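You operate a simulated robot arm through the tools that you are given. There is no shell and no other tool.

You run a simulated robot arm. Do the job below in one go: nothing can be reset, and whatever is moved stays where it is left.

## Task
Put things in order on the bench top. At the end: the gold fitting from the bench top stands where the yellow cloth stood; the blue tube (marked "SEAL") from the bench top stands where the purple pad stood; the yellow cloth from the bench top is on the orange carton (marked "JUICE"); the purple pad stands on top of the purple can (marked "OIL"); whatever was shut is shut again. Leave all else as you found it, and nothing knocked over.

It is judged by the outcome, as a careful person would: the job done as asked, and still so three seconds after it is handed in. It fails if anything else is knocked over, pushed out of place, dropped, spilled or broken. Lids that push on must go on centred and level and be pressed home; caps that screw on are set level and turned clockwise until they are tight. Flat cloth is picked up by pressing the open fingertips on it (5 to 10 N) and closing them slowly along it; thin cloth reads only 2 to 8 mm in the jaws.

## Robot
A 6-joint arm with a two-finger parallel gripper, fixed in place. Base frame: the origin is at the foot of the arm, x ahead of it, y to its left, z up; the work surface is at about z = 0. Readings come in cm, degrees, newtons and seconds.
With the tool pointing down near the work surface it reaches from about 14 to 58 cm from the base axis. Its first joint turns from -66.0 to 66.0 degrees. Payload 2.1 kg.
The tool frame sits at the grasp point between the pads (the TCP): z along the fingers, y along the line on which they close. The tips reach 3 cm beyond it. The gripper opens to 9.4 cm. The fingers are 2.8 cm wide and 1 cm thick; the gripper's body (5 by 9.6 cm) begins 5.5 cm behind the TCP.
Orientation is that of the tool frame in the base frame, as [roll, pitch, yaw] about the fixed x, y, z axes, in that order (R = Rz(yaw) Ry(pitch) Rx(roll)). With the fingers straight down and closing along the base's y, the tool's x points along the base's -x, its y along +y and its z along -z.

## Interface
- The arm moves only by the tool apply_moves. Its argument "series" is a list that holds one entry, the list of rows, each a list of 7 numbers: the shift along the base's x, y, z in units of 40 mm (1.0 is 40 mm), then the turn, a rotation vector about the base's x, y, z in units of 5 degrees (1.0 is 5 degrees), then the finger opening in cm, from 0 to 9.4. In form: [[[dx, dy, dz, rx, ry, rz, grip], ...]]. A call has 1 to 20 rows; each row shifts and turns the commanded pose from where the row before left it. A call with a number of a shift or a turn outside -1 to 1 is refused whole. A row lasts 0.2 s, in which the tool goes at most 5 cm and 8.6 degrees; a call with a longer step from one row to the next is refused whole, and so is a gripper value outside its range. A pose out of reach is approached as far as the arm can. The call stops where the force on the tool passes 40 N (or 10 N more than at its start, if that is more) or the arm is blocked; 0.2 s more then pass. Each finger travels about 7.2 cm/s and halts on what it meets, pressing with about 43 N; the grip force reading is that of the motor and also rises with nothing between the fingers. The clock runs only during rows and for 0.2 s after the last one: add rows that do not move to give the fingers time. It gives the time, the measured TCP pose, the force on the tool (base axes), the opening and the grip force at its end, in the units of the frame above (readings bear some noise), with the torque about the TCP (base axes, N m) and any sound that the robot's microphone picked up.
- Cameras (640 x 400 px; columns grow to the right, rows downward): "scene" is fixed at [4.19, -36.28, 48.23]; the picture's right is [0.87, -0.50, 0.00], its down [-0.30, -0.53, -0.80] and it looks along [0.39, 0.69, -0.61] (base axes); focal length 256 px, centre (320, 200). "wrist" rides on the gripper at [7.6, 1.4, -10.3] in the tool frame; the picture's right is [-0.18, 0.98, 0.00], its down [-0.75, -0.14, -0.64] and it looks along [-0.63, -0.12, 0.77] (tool axes); focal length 243 px, centre (320, 200).
- grab_frame(camera): a new picture of that camera. It takes no simulated time.
- pixel_to_xyz(camera, pixels): for up to 12 pixels [column, row] of the newest picture of that camera ("zoom" is the newest enlarged one), the place [x, y, z] in the base frame of the surface seen there, good to about 0.3 cm. It takes no simulated time.
- enlarge(camera, box): a new picture of the part [left, top, right, bottom] of that camera's present view, enlarged. It takes no simulated time.
- close_job(): hands the job in; it is judged then, once.

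Leave the gripper open and the arm clear of the work at the hand-in unless told otherwise.

The tools are called after ">>>" as name(argument=value, ...) on one line, values as JSON. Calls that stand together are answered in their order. apply_moves: Moves the arm, as the interface text tells. Its arguments: {"type":"object","properties":{"series":{"type":"array","items":{"type":"array","items":{"type":"array","items":{"type":"number"}}}}},"required":["series"]} The other tools are called the same way: grab_frame (camera) takes a picture; pixel_to_xyz (camera, pixels) gives the place of the surface under pixels of a picture; enlarge (camera, box) takes an enlarged picture of a part of a camera's view; close_job () hands the job in.

At the start:

```text
time_s: 0.0
eef_pos: [26.14, 4.55, 30.43]
orientation: [179.9, 0.1, -179.9]
ft_force: [0.2, -0.5, -0.6]
torque: [-0.02, -0.03, 0.01]
finger_gap: 9.39
grasp_force: 0.0
```

scene: 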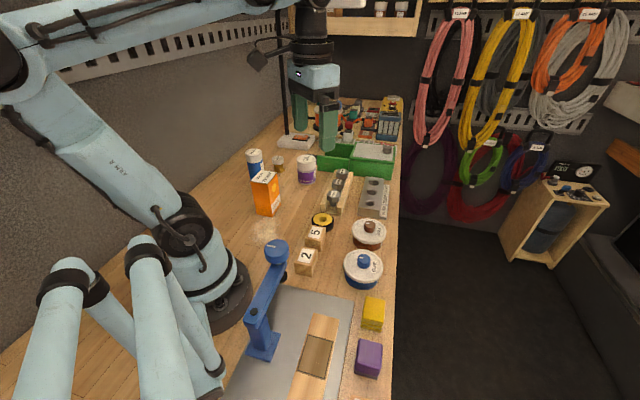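
wrist: 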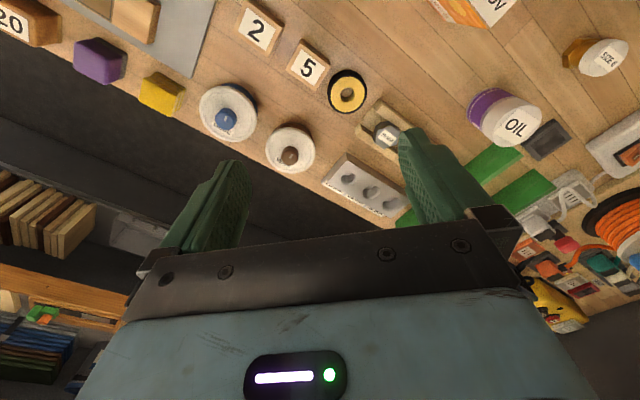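

I'll start by looking closely at the bench: the area with the can, carton, gold fitting and tube, and the area with the yellow and purple blocks.

>>> enlarge(camera="scene", box=[220, 130, 420, 255])

>>> enlarge(camera="scene", box=[220, 230, 420, 400])

>>> enlarge(camera="wrist", box=[0, 0, 320, 200])

>>> enlarge(camera="wrist", box=[320, 0, 640, 200])

```text
3.20 times, centred on (320, 192) of scene
```

zoom: 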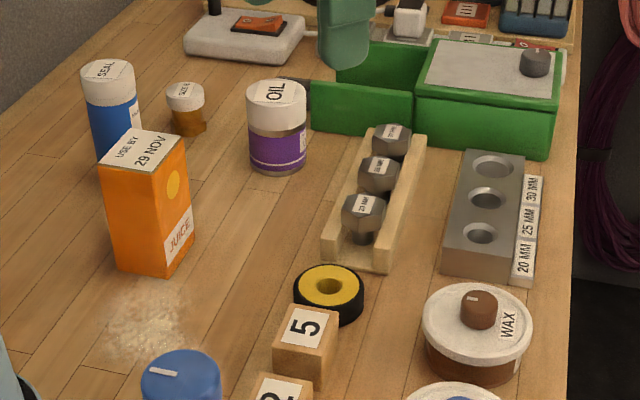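

```text
2.35 times, centred on (320, 315) of scene
```

zoom: 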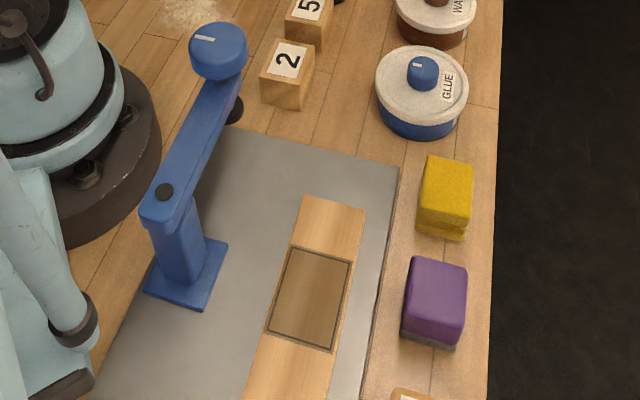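

```text
2.00 times, centred on (160, 100) of wrist
```

zoom: 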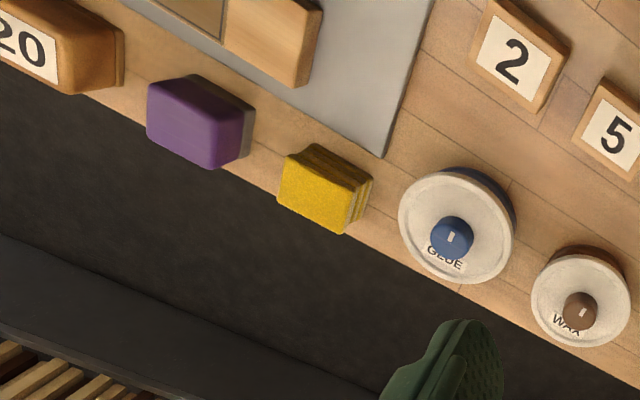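

```text
2.00 times, centred on (480, 100) of wrist
```

zoom: 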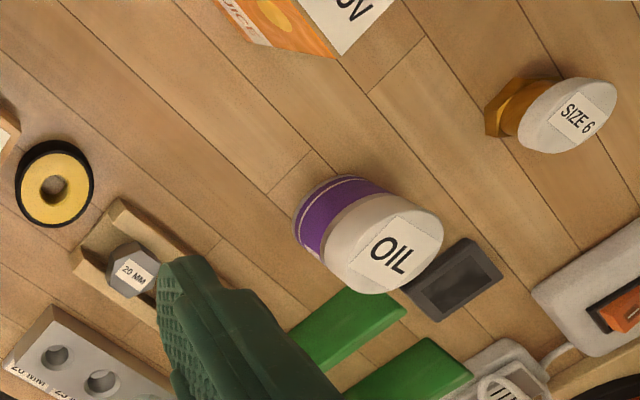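

The yellow folded cloth is near scene (373,313), the purple pad near (368,358), the SEAL tube near (255,162), the SIZE 6 brass fitting near (278,164), the OIL can near (306,168), and the JUICE carton near (266,193). Next I'll take fresh frames and measure these places.

>>> grab_frame(camera="scene")

>>> grab_frame(camera="wrist")

>>> enlarge(camera="scene", box=[230, 140, 330, 225])

```text
taken
```

scene: 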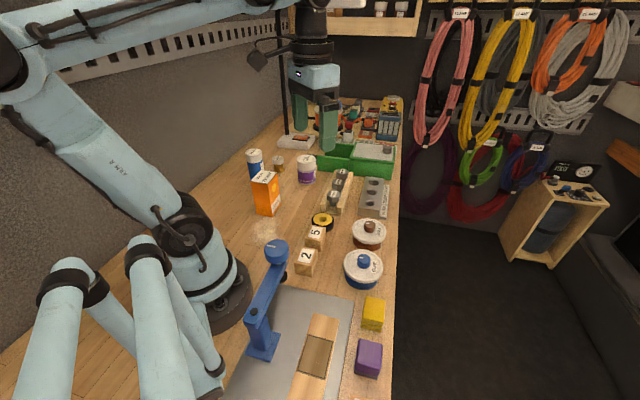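

```text
taken
```

wrist: 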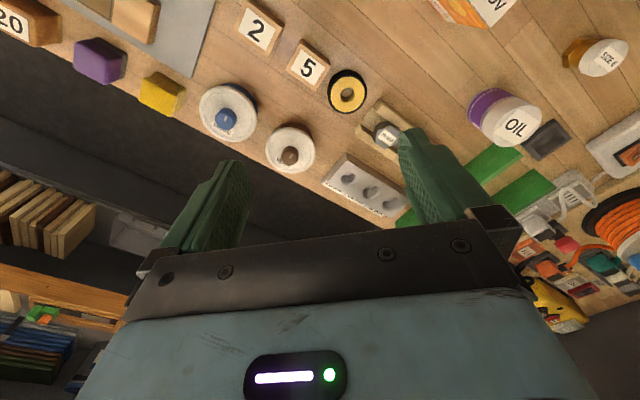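

```text
4.71 times, centred on (280, 182) of scene
```

zoom: 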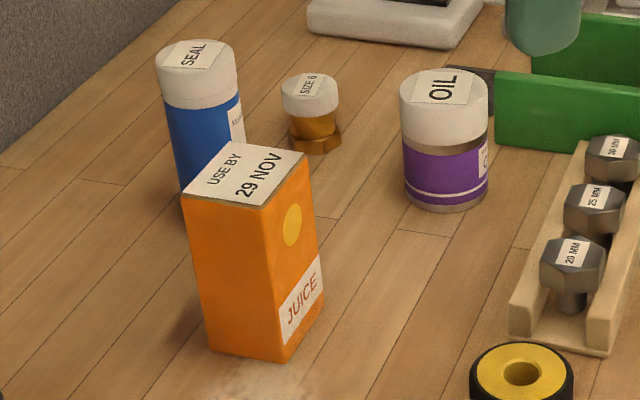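

Now I'll measure the far objects in the zoom (tube, fitting, can, carton) and the near objects in the scene view.

>>> pixel_to_xyz(camera="zoom", pixels=[[195, 58], [205, 135], [310, 88], [315, 145], [298, 138], [443, 90], [445, 180], [447, 207], [195, 190], [248, 145], [305, 158], [265, 205]])

>>> pixel_to_xyz(camera="scene", pixels=[[366, 298], [384, 300], [362, 324], [383, 328], [373, 310], [360, 340], [381, 344], [357, 371], [377, 376], [369, 355], [373, 331], [349, 372]])

>>> pixel_to_xyz(camera="wrist", pixels=[[96, 50], [160, 88], [602, 58], [575, 52], [516, 127], [490, 8], [82, 42], [118, 53], [103, 84], [147, 76], [182, 90], [168, 115]])

```text
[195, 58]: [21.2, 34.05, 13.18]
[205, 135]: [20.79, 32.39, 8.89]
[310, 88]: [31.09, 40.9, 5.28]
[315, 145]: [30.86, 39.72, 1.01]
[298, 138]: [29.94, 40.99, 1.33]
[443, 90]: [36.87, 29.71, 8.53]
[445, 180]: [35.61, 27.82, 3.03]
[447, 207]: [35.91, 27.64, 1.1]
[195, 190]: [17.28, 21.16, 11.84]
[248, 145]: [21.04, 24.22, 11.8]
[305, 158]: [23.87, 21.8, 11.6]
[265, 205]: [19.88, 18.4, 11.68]
```

```text
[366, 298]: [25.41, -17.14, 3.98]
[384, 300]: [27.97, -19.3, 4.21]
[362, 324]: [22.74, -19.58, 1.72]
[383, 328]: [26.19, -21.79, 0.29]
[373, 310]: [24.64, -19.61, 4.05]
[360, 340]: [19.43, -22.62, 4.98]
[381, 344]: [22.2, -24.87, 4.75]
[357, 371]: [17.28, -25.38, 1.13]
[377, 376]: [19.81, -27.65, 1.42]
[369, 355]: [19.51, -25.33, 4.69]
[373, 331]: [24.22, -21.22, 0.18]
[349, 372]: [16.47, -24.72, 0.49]
```

```text
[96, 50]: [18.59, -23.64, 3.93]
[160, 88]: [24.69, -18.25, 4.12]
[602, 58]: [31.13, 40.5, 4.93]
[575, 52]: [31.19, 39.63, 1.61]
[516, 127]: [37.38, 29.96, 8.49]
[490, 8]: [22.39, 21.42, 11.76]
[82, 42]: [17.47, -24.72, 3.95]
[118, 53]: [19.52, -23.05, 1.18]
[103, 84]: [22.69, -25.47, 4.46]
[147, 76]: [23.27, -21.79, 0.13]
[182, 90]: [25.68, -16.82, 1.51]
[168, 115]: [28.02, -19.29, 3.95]
```

I have rough positions. Before moving, I'll check possible obstacles: the lamp (base near scene (297,141), stem near (284,100), head near (258,60)), the white stand, the blue press (276,252), the lids and the bench edge.

>>> pixel_to_xyz(camera="scene", pixels=[[282, 138], [312, 141], [297, 149], [284, 110], [280, 50], [258, 60], [252, 50], [275, 12], [290, 12], [262, 40], [240, 150], [230, 120]])

>>> pixel_to_xyz(camera="scene", pixels=[[277, 245], [265, 300], [263, 345], [362, 262], [369, 228], [398, 300], [395, 350], [305, 240], [310, 260], [323, 218], [317, 168], [380, 385]])

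>>> enlarge(camera="scene", box=[220, 0, 380, 160])

```text
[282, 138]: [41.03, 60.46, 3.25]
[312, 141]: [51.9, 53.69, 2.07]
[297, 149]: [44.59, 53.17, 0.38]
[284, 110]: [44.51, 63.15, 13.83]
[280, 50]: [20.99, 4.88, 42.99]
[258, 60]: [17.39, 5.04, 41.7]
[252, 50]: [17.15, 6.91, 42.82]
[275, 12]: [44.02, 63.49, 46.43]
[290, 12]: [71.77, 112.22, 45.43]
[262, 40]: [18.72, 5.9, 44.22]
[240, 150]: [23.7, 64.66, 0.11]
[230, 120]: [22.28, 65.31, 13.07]
```

```text
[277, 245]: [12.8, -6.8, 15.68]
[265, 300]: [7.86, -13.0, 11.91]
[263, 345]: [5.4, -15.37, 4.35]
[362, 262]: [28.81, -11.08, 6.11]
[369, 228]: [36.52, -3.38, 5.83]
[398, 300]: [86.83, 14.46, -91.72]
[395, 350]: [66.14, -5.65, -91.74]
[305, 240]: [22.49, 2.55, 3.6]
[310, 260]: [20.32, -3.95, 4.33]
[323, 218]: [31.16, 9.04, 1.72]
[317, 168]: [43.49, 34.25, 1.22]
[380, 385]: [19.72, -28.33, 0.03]
```

```text
2.50 times, centred on (300, 80) of scene
```

zoom: 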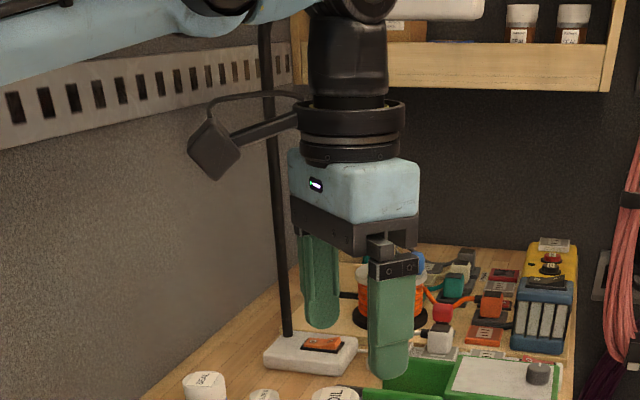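

The thing at (258,60) is the robot's own wrist camera. The real post stands at about (44,63), far from the fitting. The cloth is centred near (24.8,-19.2) with its edges turned about -40/50°. I'll move above it at z≈20 and turn the tool +50° so the fingers close across the row of objects, then look.

>>> apply_moves(series=[[[-0.034, -0.594, -0.261, 0, 0, 1, 9.4], [-0.034, -0.594, -0.261, 0, 0, 1, 9.4], [-0.034, -0.594, -0.261, 0, 0, 1, 9.4], [-0.034, -0.594, -0.261, 0, 0, 1, 9.4], [-0.034, -0.594, -0.261, 0, 0, 1, 9.4], [-0.034, -0.594, -0.261, 0, 0, 1, 9.4], [-0.034, -0.594, -0.261, 0, 0, 1, 9.4], [-0.034, -0.594, -0.261, 0, 0, 1, 9.4], [-0.034, -0.594, -0.261, 0, 0, 1, 9.4], [-0.034, -0.594, -0.261, 0, 0, 1, 9.4], [0, 0, 0, 0, 0, 0, 9.4]]])

>>> grab_frame(camera="wrist")

>>> grab_frame(camera="scene")

```text
time_s: 2.4
eef_pos: [24.73, -19.42, 19.96]
orientation: [179.9, 0.1, -129.9]
ft_force: [-0.1, 0.2, 0.0]
torque: [-0.04, -0.02, 0.01]
finger_gap: 9.42
grasp_force: 0.1
```

```text
taken
```

wrist: 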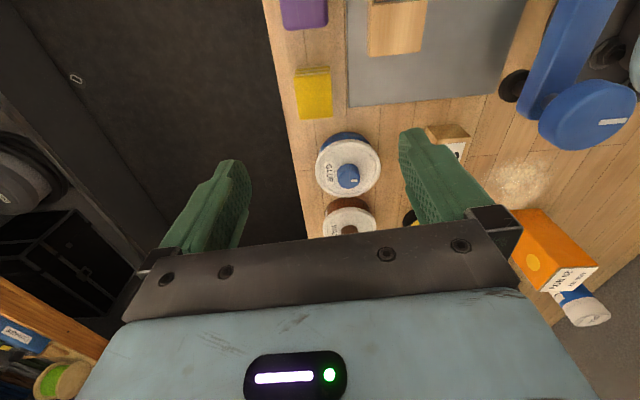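

```text
taken
```

scene: 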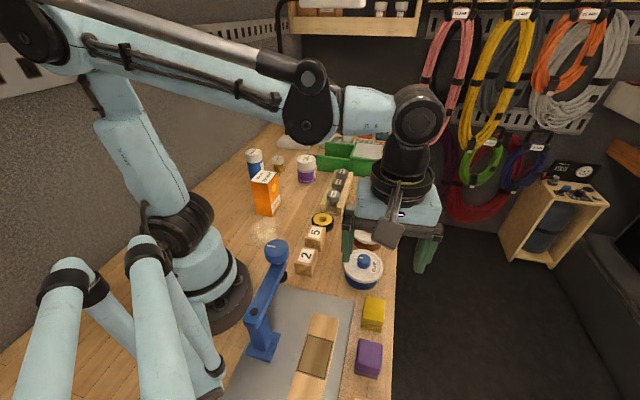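

The alignment is good: the cloth at (313,92) and the pad at (303,12) sit square in the wrist picture. I'll zoom in on the cloth and measure its corners.

>>> enlarge(camera="wrist", box=[260, 0, 400, 130])

>>> pixel_to_xyz(camera="wrist", pixels=[[297, 80], [330, 79], [299, 117], [332, 115], [314, 98], [297, 70], [328, 68], [284, 27], [326, 26], [283, 3], [326, 3], [304, 14]])

```text
3.08 times, centred on (330, 65) of wrist
```

zoom: 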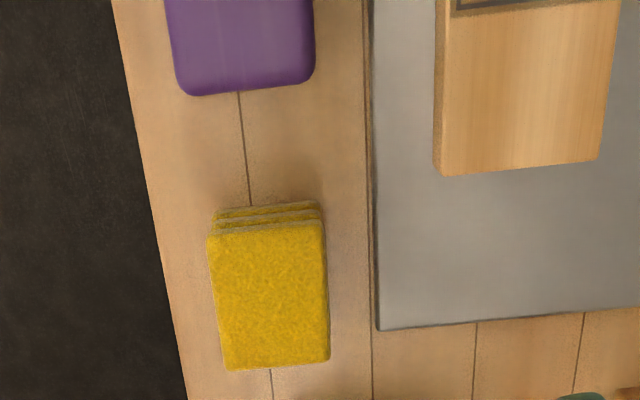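

```text
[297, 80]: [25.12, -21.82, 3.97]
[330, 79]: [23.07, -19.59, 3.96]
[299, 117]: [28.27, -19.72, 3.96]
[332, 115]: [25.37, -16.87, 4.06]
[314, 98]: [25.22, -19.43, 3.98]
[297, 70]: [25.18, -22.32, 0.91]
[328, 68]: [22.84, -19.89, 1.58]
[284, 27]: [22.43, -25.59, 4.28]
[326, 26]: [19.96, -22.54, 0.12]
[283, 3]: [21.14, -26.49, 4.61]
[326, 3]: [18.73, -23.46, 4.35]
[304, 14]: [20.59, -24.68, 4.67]
```

I'll refine with the zoom picture: corners of the cloth top at (210,238), (322,224), (226,367), (328,357), and the lower fold edge.

>>> pixel_to_xyz(camera="zoom", pixels=[[212, 240], [321, 227], [228, 366], [327, 355], [218, 302], [325, 290], [266, 235], [277, 362], [215, 214], [316, 204], [182, 90], [308, 80]])

```text
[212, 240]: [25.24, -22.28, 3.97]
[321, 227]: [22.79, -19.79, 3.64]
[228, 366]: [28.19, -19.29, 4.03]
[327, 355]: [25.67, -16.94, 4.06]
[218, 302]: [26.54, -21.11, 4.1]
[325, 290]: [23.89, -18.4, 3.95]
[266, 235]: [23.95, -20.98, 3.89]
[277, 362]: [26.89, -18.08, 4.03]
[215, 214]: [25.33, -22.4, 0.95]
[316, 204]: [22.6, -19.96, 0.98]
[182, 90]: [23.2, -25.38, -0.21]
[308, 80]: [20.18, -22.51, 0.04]
```

The cloth measures about 3.6 × 4.2 cm, 4 cm high, centred at (25.5,-19.6) and turned 45°. I'll correct the turn by -5°, centre over it and go down to z≈8 with the fingers open.

>>> apply_moves(series=[[[0.1, -0.02, -0.5, 0, 0, -0.5, 9.4], [0.085, -0.02, -0.5, 0, 0, -0.5, 9.4], [0, 0, -0.5, 0, 0, 0, 9.4], [0, 0, -0.5, 0, 0, 0, 9.4], [0, 0, -0.5, 0, 0, 0, 9.4], [0, 0, -0.5, 0, 0, 0, 9.4], [0, 0, 0, 0, 0, 0, 9.4]]])

>>> grab_frame(camera="wrist")

>>> grab_frame(camera="scene")

```text
time_s: 4.0
eef_pos: [25.6, -19.46, 7.83]
orientation: [179.9, 0.1, -135.0]
ft_force: [-1.1, 0.1, -0.1]
torque: [0.0, 0.01, 0.01]
finger_gap: 9.39
grasp_force: 0.1
```

```text
taken
```

wrist: 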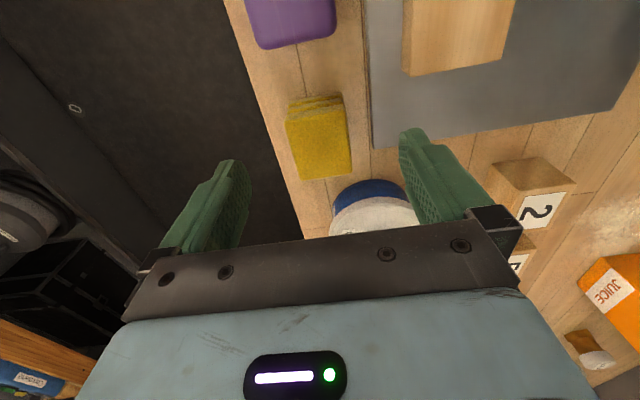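

```text
taken
```

scene: 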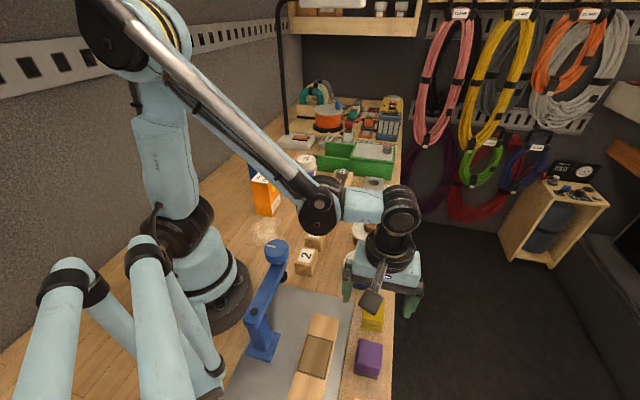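

Now at (25.6,-19.5,7.8). I'll measure the cloth's top corners again from this closer view to check the centring.

>>> enlarge(camera="wrist", box=[240, 70, 400, 190])

>>> pixel_to_xyz(camera="wrist", pixels=[[289, 120], [342, 113], [300, 177], [350, 168], [319, 145]])

```text
3.33 times, centred on (320, 130) of wrist
```

zoom: 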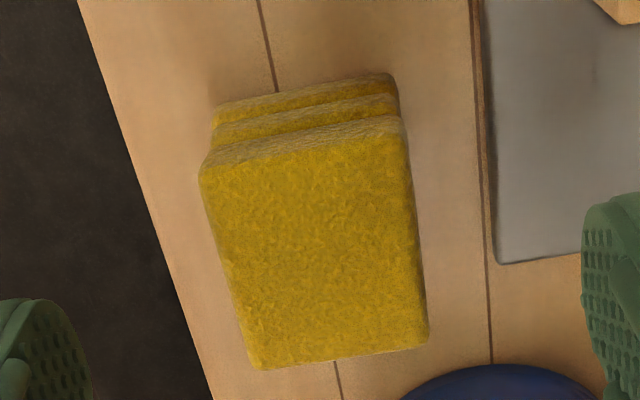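

```text
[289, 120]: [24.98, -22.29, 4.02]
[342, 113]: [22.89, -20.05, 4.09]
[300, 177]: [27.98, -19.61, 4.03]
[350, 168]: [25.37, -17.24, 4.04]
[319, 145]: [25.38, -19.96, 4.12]
```

Centre is (25.35,-19.75). I'll shift by (-0.2,-0.25) and go down to z≈3.5, so the tips are about 0.5 cm above the bench, still open.

>>> apply_moves(series=[[[-0.05, -0.06, -0.2, 0, 0, 0, 9.4], [0, 0, -0.25, 0, 0, 0, 9.4], [0, 0, -0.25, 0, 0, 0, 9.4], [0, 0, -0.2, 0, 0, 0, 9.4], [0, 0, -0.17, 0, 0, 0, 9.4], [0, 0, 0, 0, 0, 0, 9.4]]])

>>> grab_frame(camera="wrist")

```text
time_s: 5.3
eef_pos: [25.37, -19.68, 3.84]
orientation: [179.5, 0.1, -134.9]
ft_force: [2.7, -1.1, 8.3]
torque: [0.25, 0.31, -0.03]
finger_gap: 9.32
grasp_force: 0.1
stopped in row 6: the force on the tool passed its limit at 56 N (the readings are from after the stop); the commanded pose is now the measured one
```

```text
taken
```

wrist: 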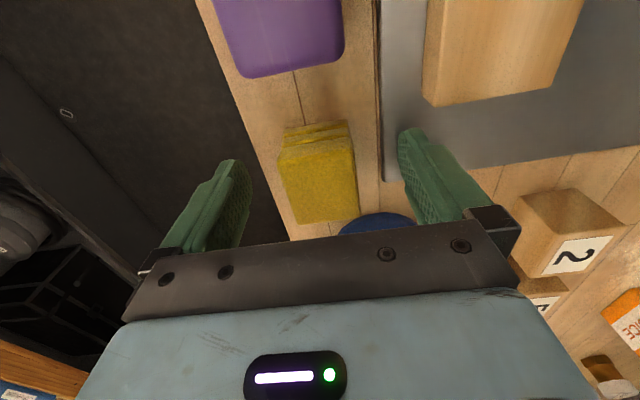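

A fingertip touched the grey plate of the press, which is about 0.8 cm thick, and the call stopped. I'll lift 0.4 cm, then close slowly on the cloth at z≈4.2.

>>> apply_moves(series=[[[0, 0, 0.11, 0, 0, 0, 9.4], [0, 0, 0, 0, 0, 0, 8.0], [0, 0, 0, 0, 0, 0, 7.0], [0, 0, 0, 0, 0, 0, 6.0], [0, 0, 0, 0, 0, 0, 5.0], [0, 0, 0, 0, 0, 0, 5.0]]])

>>> grab_frame(camera="wrist")

>>> enlarge(camera="scene", box=[310, 220, 430, 400])

```text
time_s: 6.7
eef_pos: [25.25, -19.65, 4.23]
orientation: [179.6, 0.1, -134.9]
ft_force: [0.1, 0.5, 0.0]
torque: [0.02, 0.01, -0.02]
finger_gap: 4.98
grasp_force: 0.2
```

```text
taken
```

wrist: 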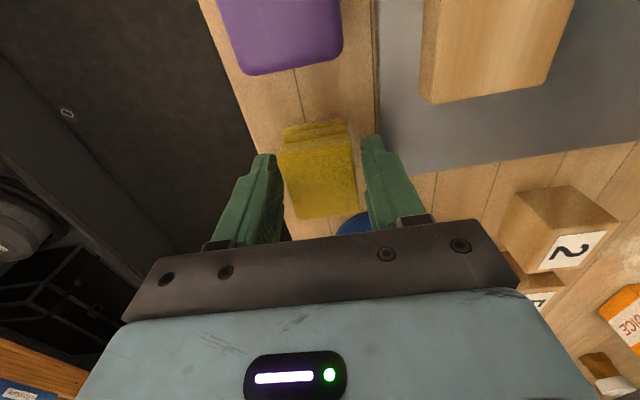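

```text
2.22 times, centred on (370, 310) of scene
```

zoom: 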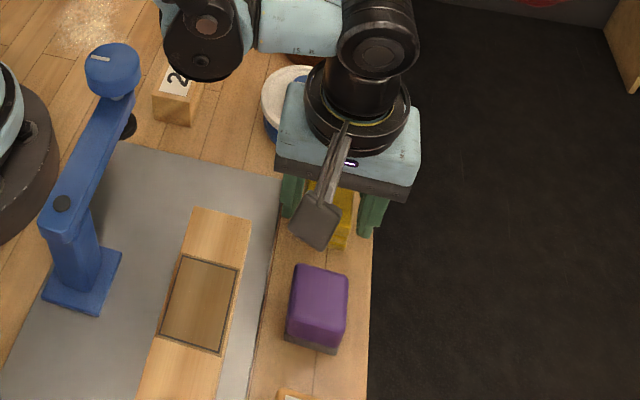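

The fingers straddle the cloth evenly, with a gap of 5 cm. Now I'll close slowly onto it.

>>> apply_moves(series=[[[0, 0, -0.05, 0, 0, 0, 4.5], [0, 0, 0, 0, 0, 0, 4.0], [0, 0, 0, 0, 0, 0, 3.6], [0, 0, 0, 0, 0, 0, 3.2], [0, 0, 0, 0, 0, 0, 3.0], [0, 0, 0, 0, 0, 0, 3.0]]])

>>> grab_frame(camera="wrist")

```text
time_s: 8.1
eef_pos: [25.33, -19.75, 3.97]
orientation: [179.6, 0.1, -135.0]
ft_force: [-0.3, 0.3, 12.5]
torque: [0.02, 0.02, 0.0]
finger_gap: 4.35
grasp_force: 42.9
```

```text
taken
```

wrist: 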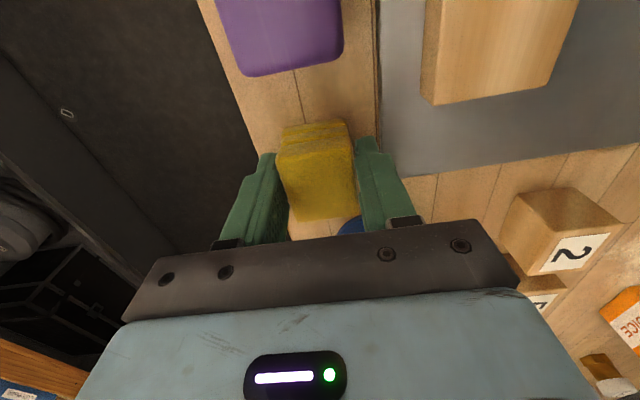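

Gripped: gap 4.35 cm, force 43 N. I'll lift slowly by a few centimetres and check that it comes up whole.

>>> apply_moves(series=[[[0, 0, 0.1, 0, 0, 0, 3.0], [0, 0, 0.25, 0, 0, 0, 3.0], [0, 0, 0.4, 0, 0, 0, 3.0], [0, 0, 0.4, 0, 0, 0, 3.0], [0, 0, 0.4, 0, 0, 0, 3.0], [0, 0, 0, 0, 0, 0, 3.0]]])

>>> grab_frame(camera="wrist")

>>> enlarge(camera="scene", box=[310, 220, 430, 400])

```text
time_s: 9.5
eef_pos: [25.3, -19.8, 10.26]
orientation: [179.7, 0.1, -135.0]
ft_force: [0.0, -0.8, 0.3]
torque: [0.04, 0.04, 0.0]
finger_gap: 2.97
grasp_force: 0.0
```

```text
taken
```

wrist: 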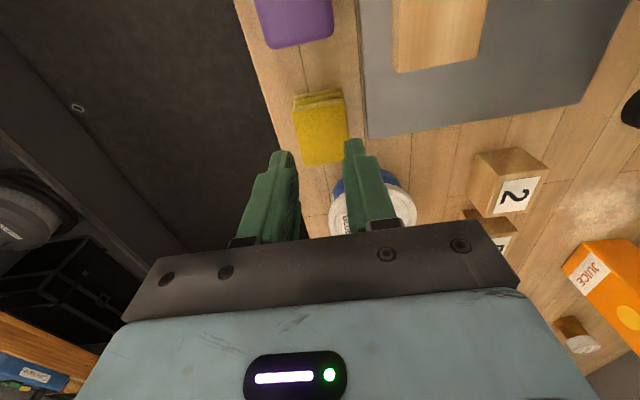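

```text
2.22 times, centred on (370, 310) of scene
```

zoom: 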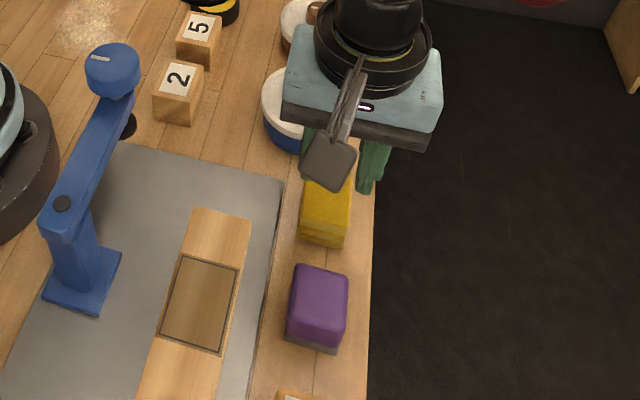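

The cloth slipped out and stayed on the bench: the gap is now 2.97 cm with nothing held. I'll inspect the cloth closely to understand why before trying again.

>>> enlarge(camera="wrist", box=[250, 70, 390, 180])

>>> enlarge(camera="scene", box=[340, 280, 410, 340])

>>> pixel_to_xyz(camera="zoom", pixels=[[150, 100], [280, 180], [150, 190]])

```text
3.64 times, centred on (320, 125) of wrist
```

zoom: 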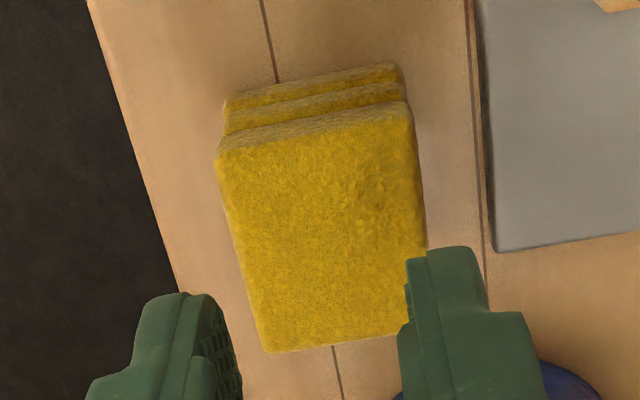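

```text
6.67 times, centred on (375, 310) of scene
```

zoom: 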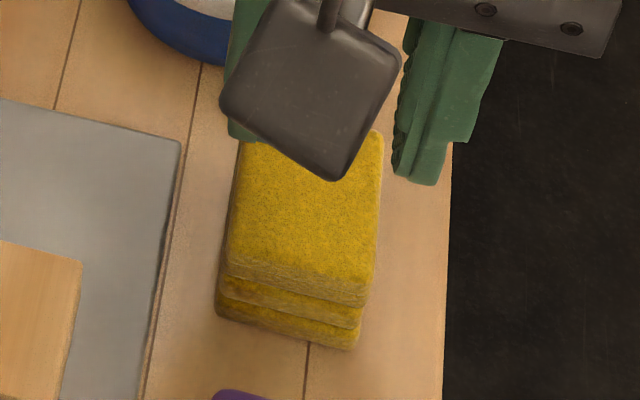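

```text
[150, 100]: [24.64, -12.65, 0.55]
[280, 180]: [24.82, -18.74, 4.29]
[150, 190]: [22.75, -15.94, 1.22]
```

The cloth looks undisturbed. I'll try again in finer steps: open to 6 cm, come down around it, close fully, and wait before lifting only a little.

>>> apply_moves(series=[[[0, 0, 0, 0, 0, 0, 5.6], [0, 0, 0, 0, 0, 0, 5.6], [0, 0, -0.5, 0, 0, 0, 5.6], [0, 0, -0.5, 0, 0, 0, 5.6], [0, 0, -0.3, 0, 0, 0, 5.6], [0, 0, -0.2, 0, 0, 0, 5.6], [0, 0, -0.05, 0, 0, 0, 5.6], [0, 0, 0, 0, 0, 0, 5.6], [0, 0, 0, 0, 0, 0, 5.6]]])

>>> grab_frame(camera="wrist")

```text
time_s: 11.5
eef_pos: [25.44, -19.66, 3.96]
orientation: [179.6, 0.1, -134.9]
ft_force: [-0.2, 0.4, 0.5]
torque: [0.03, 0.0, -0.02]
finger_gap: 5.59
grasp_force: 0.1
```

```text
taken
```

wrist: 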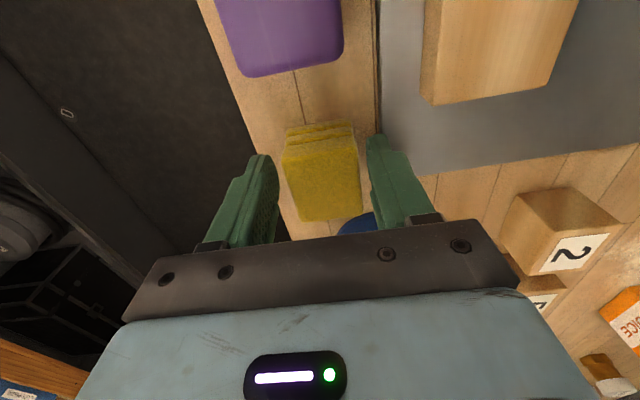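

No contact force at z=3.96. I'll close in small steps to see where contact starts.

>>> apply_moves(series=[[[0, 0, 0, 0, 0, 0, 5.0], [0, 0, 0, 0, 0, 0, 4.7], [0, 0, 0, 0, 0, 0, 4.5], [0, 0, 0, 0, 0, 0, 4.3], [0, 0, 0, 0, 0, 0, 4.2], [0, 0, 0, 0, 0, 0, 4.2]]])

>>> enlarge(camera="wrist", box=[220, 100, 420, 240])

```text
time_s: 12.9
eef_pos: [25.2, -19.62, 3.94]
orientation: [179.6, 0.1, -134.9]
ft_force: [-0.2, 0.1, -0.3]
torque: [0.02, -0.01, 0.0]
finger_gap: 4.34
grasp_force: 42.6
```

```text
2.86 times, centred on (320, 170) of wrist
```

zoom: 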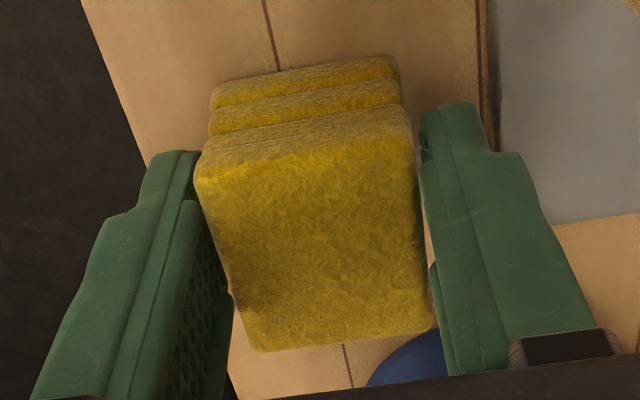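

The fingers meet the cloth at 4.34 cm, it feels firm, and there is no vertical force. Now I'll keep squeezing and raise just 0.3 cm to read the load.

>>> apply_moves(series=[[[0, 0, 0, 0, 0, 0, 2.0], [0, 0, 0, 0, 0, 0, 2.0], [0, 0, 0.04, 0, 0, 0, 2.0], [0, 0, 0.04, 0, 0, 0, 2.0], [0, 0, 0, 0, 0, 0, 2.0]]])

>>> enlarge(camera="wrist", box=[220, 100, 420, 240])

```text
time_s: 14.1
eef_pos: [25.39, -19.67, 4.25]
orientation: [179.6, 0.1, -134.8]
ft_force: [0.2, -0.4, -0.8]
torque: [-0.01, 0.04, 0.0]
finger_gap: 4.33
grasp_force: 43.1
```

```text
2.86 times, centred on (320, 170) of wrist
```

zoom: 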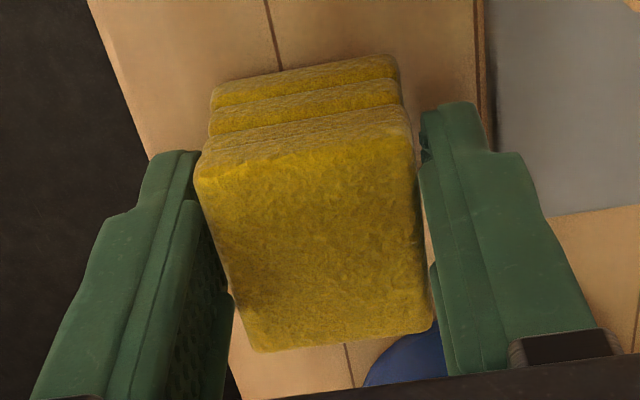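

The cloth is rising with the fingers this time: gap 4.33 cm, and the tool reads about 0.8 N of weight. I'll continue lifting slowly.

>>> apply_moves(series=[[[0, 0, 0.05, 0, 0, 0, 2.0], [0, 0, 0.08, 0, 0, 0, 2.0], [0, 0, 0.1, 0, 0, 0, 2.0], [0, 0, 0.12, 0, 0, 0, 2.0], [0, 0, 0.12, 0, 0, 0, 2.0], [0, 0, 0.1, 0, 0, 0, 2.0], [0, 0, 0.05, 0, 0, 0, 2.0], [0, 0, 0, 0, 0, 0, 2.0]]])

>>> grab_frame(camera="wrist")

>>> enlarge(camera="scene", box=[310, 220, 430, 400])

```text
time_s: 15.9
eef_pos: [25.31, -19.76, 6.74]
orientation: [179.6, 0.1, -134.9]
ft_force: [-0.2, 0.0, 0.1]
torque: [-0.01, 0.01, -0.04]
finger_gap: 4.33
grasp_force: 43.0
```

```text
taken
```

wrist: 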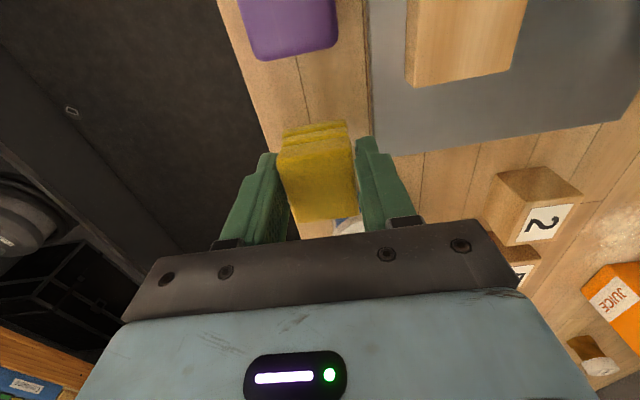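

```text
2.22 times, centred on (370, 310) of scene
```

zoom: 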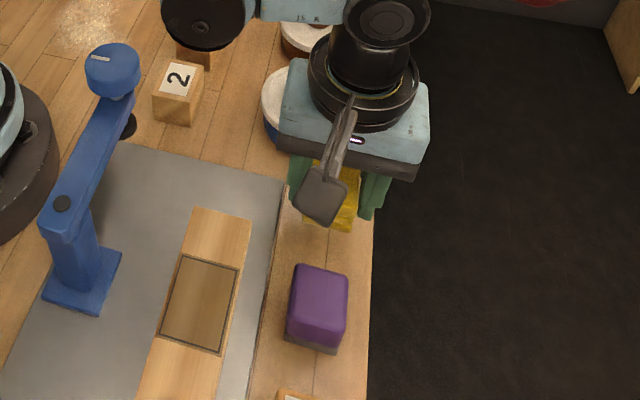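

The cloth is firmly held. I'll raise it to z≈20 with gentle steps.

>>> apply_moves(series=[[[0, 0, 0.1, 0, 0, 0, 2.0], [0, 0, 0.2, 0, 0, 0, 2.0], [0, 0, 0.3, 0, 0, 0, 2.0], [0, 0, 0.35, 0, 0, 0, 2.0], [0, 0, 0.35, 0, 0, 0, 2.0], [0, 0, 0.35, 0, 0, 0, 2.0], [0, 0, 0.35, 0, 0, 0, 2.0], [0, 0, 0.35, 0, 0, 0, 2.0], [0, 0, 0.35, 0, 0, 0, 2.0], [0, 0, 0.3, 0, 0, 0, 2.0], [0, 0, 0.2, 0, 0, 0, 2.0], [0, 0, 0.1, 0, 0, 0, 2.0], [0, 0, 0, 0, 0, 0, 2.0]]])

```text
time_s: 18.7
eef_pos: [25.24, -19.68, 20.05]
orientation: [179.5, 0.1, -134.9]
ft_force: [-0.7, 1.1, -1.1]
torque: [0.0, 0.0, -0.04]
finger_gap: 4.32
grasp_force: 43.4
```

Held at z=20. Before travelling I'll zoom the scene camera in on the carton top to fix its centre and turn.

>>> enlarge(camera="scene", box=[235, 140, 335, 225])

```text
4.71 times, centred on (285, 182) of scene
```

zoom: 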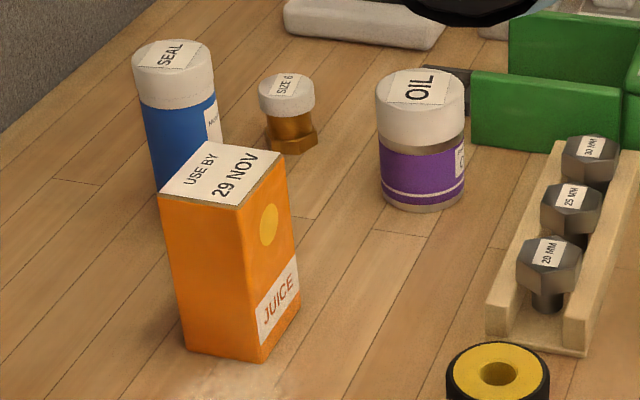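

>>> pixel_to_xyz(camera="zoom", pixels=[[162, 192], [210, 143], [286, 157], [240, 206], [185, 345], [258, 358], [298, 305], [222, 174], [420, 85], [422, 209], [172, 55], [288, 85]])

```text
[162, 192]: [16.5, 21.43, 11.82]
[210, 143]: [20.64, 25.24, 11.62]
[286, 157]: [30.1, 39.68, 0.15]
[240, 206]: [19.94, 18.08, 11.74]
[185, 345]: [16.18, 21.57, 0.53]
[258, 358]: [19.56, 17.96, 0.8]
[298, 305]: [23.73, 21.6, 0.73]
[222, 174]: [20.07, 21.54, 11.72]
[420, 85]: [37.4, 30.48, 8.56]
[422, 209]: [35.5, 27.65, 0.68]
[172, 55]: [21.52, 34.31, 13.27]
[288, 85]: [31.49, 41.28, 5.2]
```

Carton top: centre (20.2,21.6), z≈11.75, about 5.6 × 4.9 cm, turned about 43°, so the cloth is already aligned. I'll carry it over smoothly at z≈20.

>>> apply_moves(series=[[[-0.012, 0.1, 0, 0, 0, 0, 2.0], [-0.03, 0.25, 0, 0, 0, 0, 2.0], [-0.049, 0.4, 0, 0, 0, 0, 2.0], [-0.061, 0.5, 0, 0, 0, 0, 2.0], [-0.08, 0.65, 0, 0, 0, 0, 2.0], [-0.08, 0.65, 0, 0, 0, 0, 2.0], [-0.08, 0.65, 0, 0, 0, 0, 2.0], [-0.08, 0.65, 0, 0, 0, 0, 2.0], [-0.08, 0.65, 0, 0, 0, 0, 2.0], [-0.08, 0.65, 0, 0, 0, 0, 2.0], [-0.08, 0.65, 0, 0, 0, 0, 2.0], [-0.08, 0.65, 0, 0, 0, 0, 2.0], [-0.08, 0.65, 0, 0, 0, 0, 2.0], [-0.08, 0.65, 0, 0, 0, 0, 2.0], [-0.08, 0.65, 0, 0, 0, 0, 2.0], [-0.08, 0.65, 0, 0, 0, 0, 2.0], [-0.061, 0.5, 0, 0, 0, 0, 2.0], [-0.049, 0.4, 0, 0, 0, 0, 2.0], [-0.03, 0.25, 0, 0, 0, 0, 2.0], [-0.012, 0.1, 0, 0, 0, 0, 2.0]]])

>>> grab_frame(camera="wrist")

>>> grab_frame(camera="scene")

```text
time_s: 22.9
eef_pos: [20.24, 21.49, 20.05]
orientation: [179.6, 0.1, -134.9]
ft_force: [0.2, 0.5, -0.8]
torque: [-0.03, 0.0, 0.01]
finger_gap: 4.32
grasp_force: 43.5
```

```text
taken
```

wrist: 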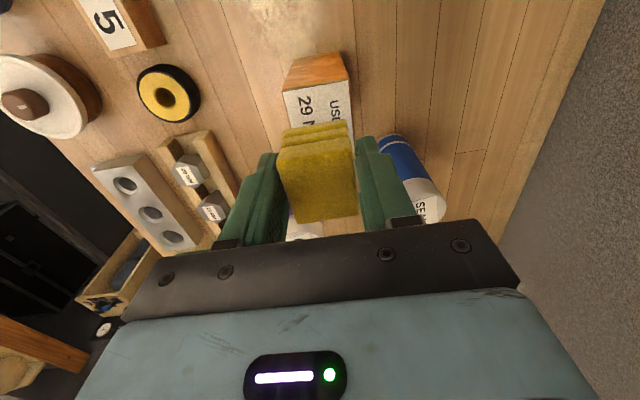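

```text
taken
```

scene: 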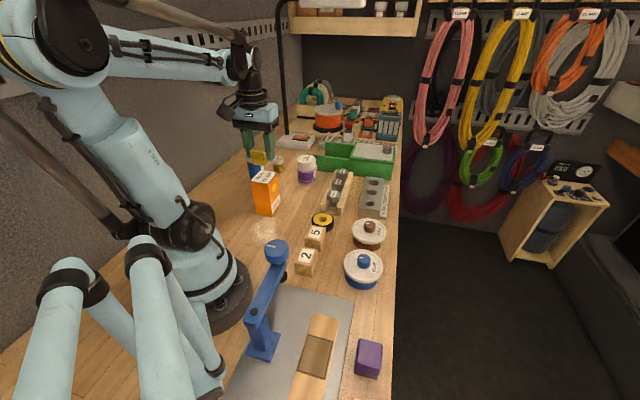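

The cloth is above the carton. I'll lower it to z≈16, just above contact, and look.

>>> apply_moves(series=[[[0, 0.02, -0.1, 0, 0, 0, 2.0], [0, 0, -0.2, 0, 0, 0, 2.0], [0, 0, -0.25, 0, 0, 0, 2.0], [0, 0, -0.2, 0, 0, 0, 2.0], [0, 0, -0.15, 0, 0, 0, 2.0], [0, 0, -0.08, 0, 0, 0, 2.0], [0, 0, 0, 0, 0, 0, 2.0]]])

>>> enlarge(camera="wrist", box=[220, 60, 420, 240])

>>> enlarge(camera="scene", box=[220, 110, 340, 225])

```text
time_s: 24.5
eef_pos: [20.33, 21.51, 15.99]
orientation: [179.6, 0.1, -134.9]
ft_force: [0.7, 0.6, -1.0]
torque: [0.01, 0.01, -0.05]
finger_gap: 4.34
grasp_force: 42.8
```

```text
2.22 times, centred on (320, 150) of wrist
```

zoom: 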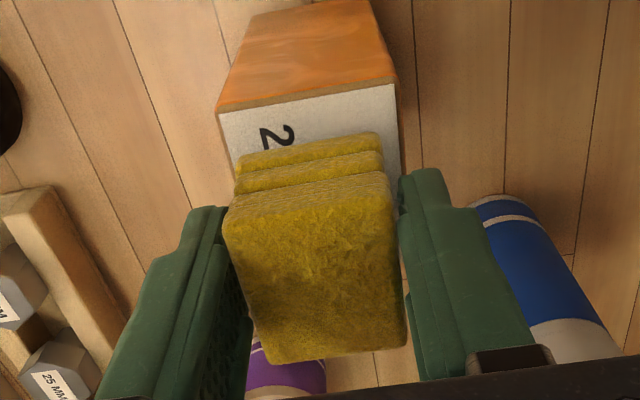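

```text
3.48 times, centred on (280, 168) of scene
```

zoom: 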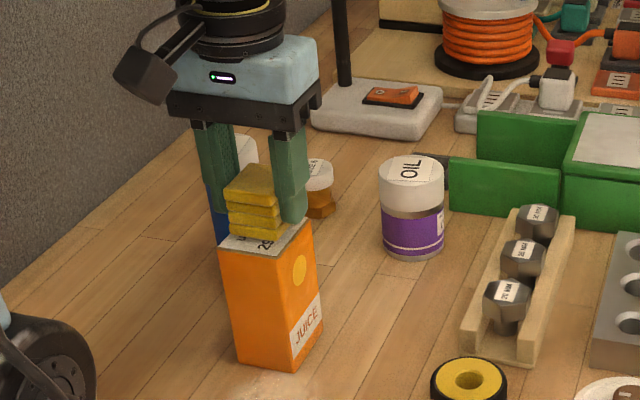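

The cloth looks well placed sideways but maybe too far outward along the carton. I'll measure the carton's near top edge and the cloth's lower near edge in the wrist view.

>>> enlarge(camera="wrist", box=[220, 60, 420, 240])

>>> pixel_to_xyz(camera="zoom", pixels=[[222, 113], [394, 88], [237, 166], [381, 146], [240, 160], [377, 138], [228, 225], [388, 205], [264, 352], [404, 335], [300, 148], [305, 118]])

```text
2.22 times, centred on (320, 150) of wrist
```

zoom: 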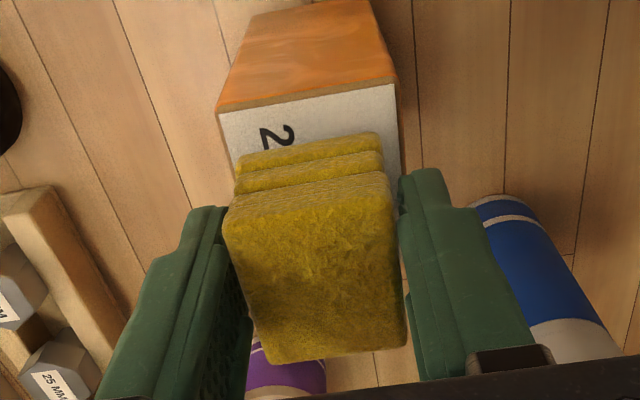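

```text
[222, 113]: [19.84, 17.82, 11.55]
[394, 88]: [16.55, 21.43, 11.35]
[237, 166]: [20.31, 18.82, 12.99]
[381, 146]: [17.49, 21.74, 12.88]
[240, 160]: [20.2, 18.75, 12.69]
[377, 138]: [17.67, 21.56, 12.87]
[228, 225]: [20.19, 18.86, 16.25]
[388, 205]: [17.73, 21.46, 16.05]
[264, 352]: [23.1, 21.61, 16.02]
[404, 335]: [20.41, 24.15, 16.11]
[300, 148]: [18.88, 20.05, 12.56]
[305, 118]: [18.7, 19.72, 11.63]
```

The cloth's centre is (20.36,21.5) and the carton's is (20.2,21.6), so it is well centred. I'll lower it in very small steps to touch.

>>> apply_moves(series=[[[-0.03, 0.02, -0.03, 0, 0, 0, 2.0], [0, 0, -0.02, 0, 0, 0, 2.0], [0, 0, 0, 0, 0, 0, 2.0]]])

```text
time_s: 25.3
eef_pos: [20.17, 21.6, 15.76]
orientation: [179.6, 0.0, -134.8]
ft_force: [0.0, -0.6, 0.4]
torque: [-0.01, -0.01, 0.01]
finger_gap: 4.32
grasp_force: 43.4
```

Barely any contact force yet. I'll take another 1 mm step.

>>> apply_moves(series=[[[0, 0, -0.025, 0, 0, 0, 2.0], [0, 0, 0, 0, 0, 0, 2.0]]])

>>> enlarge(camera="scene", box=[235, 130, 315, 225])

```text
time_s: 25.9
eef_pos: [20.1, 21.59, 15.72]
orientation: [179.5, 0.1, -135.0]
ft_force: [-0.4, 0.6, -0.7]
torque: [-0.05, -0.03, -0.01]
finger_gap: 4.35
grasp_force: 43.1
```

```text
4.21 times, centred on (275, 178) of scene
```

zoom: 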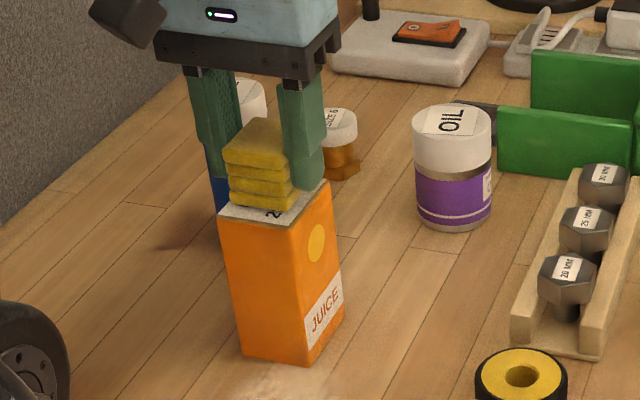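

Still no clear contact. I'll go down another 1 to 1.5 mm.

>>> apply_moves(series=[[[0, 0, -0.025, 0, 0, 0, 2.0], [0, 0, 0, 0, 0, 0, 2.0]]])

```text
time_s: 26.5
eef_pos: [20.14, 21.73, 15.7]
orientation: [179.6, 0.1, -134.9]
ft_force: [-0.6, -0.6, 0.0]
torque: [0.04, 0.01, -0.02]
finger_gap: 4.34
grasp_force: 42.9
```

>>> apply_moves(series=[[[0, 0, -0.03, 0, 0, 0, 2.0], [0, 0, 0, 0, 0, 0, 2.0]]])

```text
time_s: 27.1
eef_pos: [20.14, 21.53, 15.49]
orientation: [179.6, 0.2, -134.8]
ft_force: [0.4, 0.1, -0.7]
torque: [-0.02, -0.01, 0.01]
finger_gap: 4.32
grasp_force: 42.7
```

Still no contact at z=15.5. I'll continue in 1 mm steps.

>>> apply_moves(series=[[[0, 0, -0.025, 0, 0, 0, 2.0], [0, 0, 0, 0, 0, 0, 2.0]]])

>>> enlarge(camera="scene", box=[245, 140, 295, 200])

```text
time_s: 27.7
eef_pos: [20.27, 21.52, 15.58]
orientation: [179.6, 0.0, -134.8]
ft_force: [-1.4, -1.6, 14.7]
torque: [-0.01, -0.05, 0.01]
finger_gap: 4.35
grasp_force: 43.5
```

```text
6.67 times, centred on (270, 170) of scene
```

zoom: 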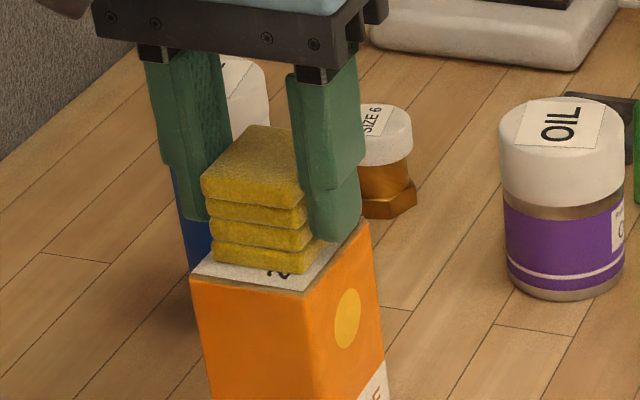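

Contact: 14.7 N upward. I'll ease up 0.6 mm and then open gently.

>>> apply_moves(series=[[[0, 0, 0.018, 0, 0, 0, 2.0], [0, 0, 0, 0, 0, 0, 4.3], [0, 0, 0, 0, 0, 0, 4.5], [0, 0, 0, 0, 0, 0, 4.8], [0, 0, 0, 0, 0, 0, 5.4], [0, 0, 0, 0, 0, 0, 6.2], [0, 0, 0, 0, 0, 0, 6.6], [0, 0, 0, 0, 0, 0, 6.6]]])

>>> enlarge(camera="scene", box=[235, 130, 315, 225])

>>> grab_frame(camera="wrist")

```text
time_s: 29.5
eef_pos: [20.1, 21.67, 15.43]
orientation: [179.6, 0.1, -134.9]
ft_force: [-1.3, 0.4, -0.4]
torque: [0.01, 0.0, 0.01]
finger_gap: 6.59
grasp_force: 0.0
```

```text
4.21 times, centred on (275, 178) of scene
```

zoom: 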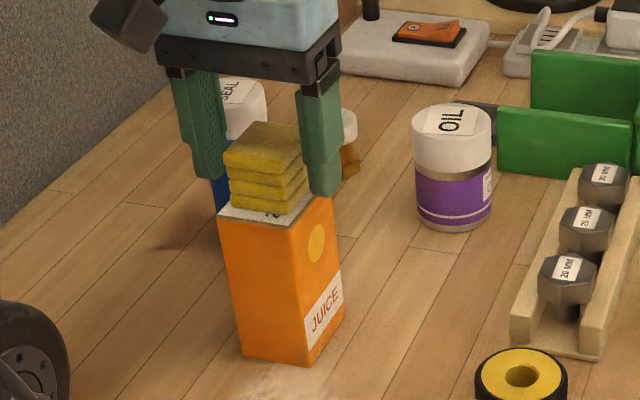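

```text
taken
```

wrist: 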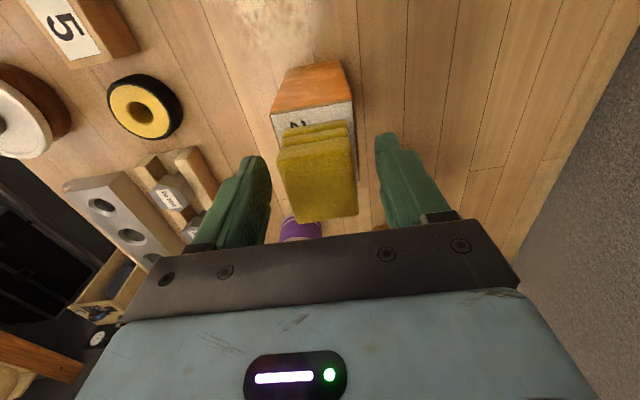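

The cloth rests flat on the carton. I'll rise straight up, open fully, and move over to above the brass fitting at about (31.2,40.8).

>>> apply_moves(series=[[[0, 0, 0.05, 0, 0, 0, 6.6], [0, 0, 0.2, 0, 0, 0, 6.6], [0, 0, 0.4, 0, 0, 0, 6.6], [0, 0, 0.5, 0, 0, 0, 6.6], [0, 0, 0.5, 0, 0, 0, 6.6], [0, 0, 0.5, 0, 0, 0, 6.6], [0.2, 0.3, 0, 0, 0, 0, 9.4], [0.28, 0.48, 0, 0, 0, 0, 9.4], [0.28, 0.48, 0, 0, 0, 0, 9.4], [0.28, 0.48, 0, 0, 0, 0, 9.4], [0.28, 0.48, 0, 0, 0, 0, 9.4], [0.28, 0.48, 0, 0, 0, 0, 9.4], [0.28, 0.48, 0, 0, 0, 0, 9.4], [0.28, 0.48, 0, 0, 0, 0, 9.4], [0.28, 0.48, 0, 0, 0, 0, 9.4], [0.28, 0.48, -0.1, 0, 0, 0, 9.4], [0.05, 0.18, -0.2, 0, 0, 0, 9.4], [0, 0, -0.2, 0, 0, 0, 9.4], [0, 0, 0, 0, 0, 0, 9.4]]])

>>> grab_frame(camera="wrist")

>>> grab_frame(camera="scene")

```text
time_s: 33.5
eef_pos: [31.21, 40.8, 22.08]
orientation: [179.5, 0.2, -134.9]
ft_force: [-0.3, 0.3, -0.4]
torque: [-0.01, -0.01, 0.01]
finger_gap: 9.37
grasp_force: 0.0
```

```text
taken
```

wrist: 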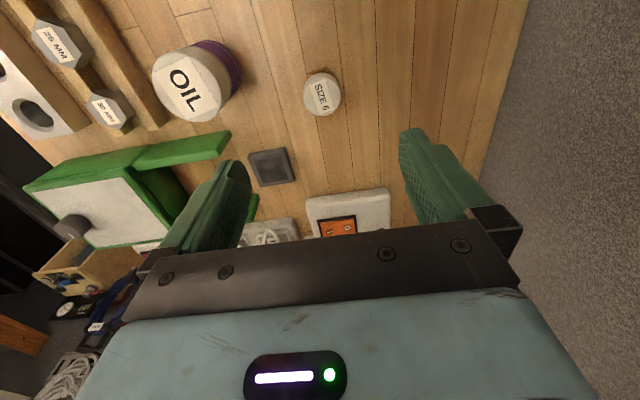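

```text
taken
```

scene: 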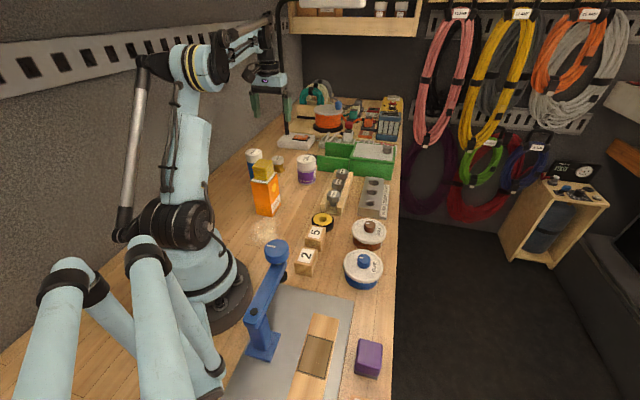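

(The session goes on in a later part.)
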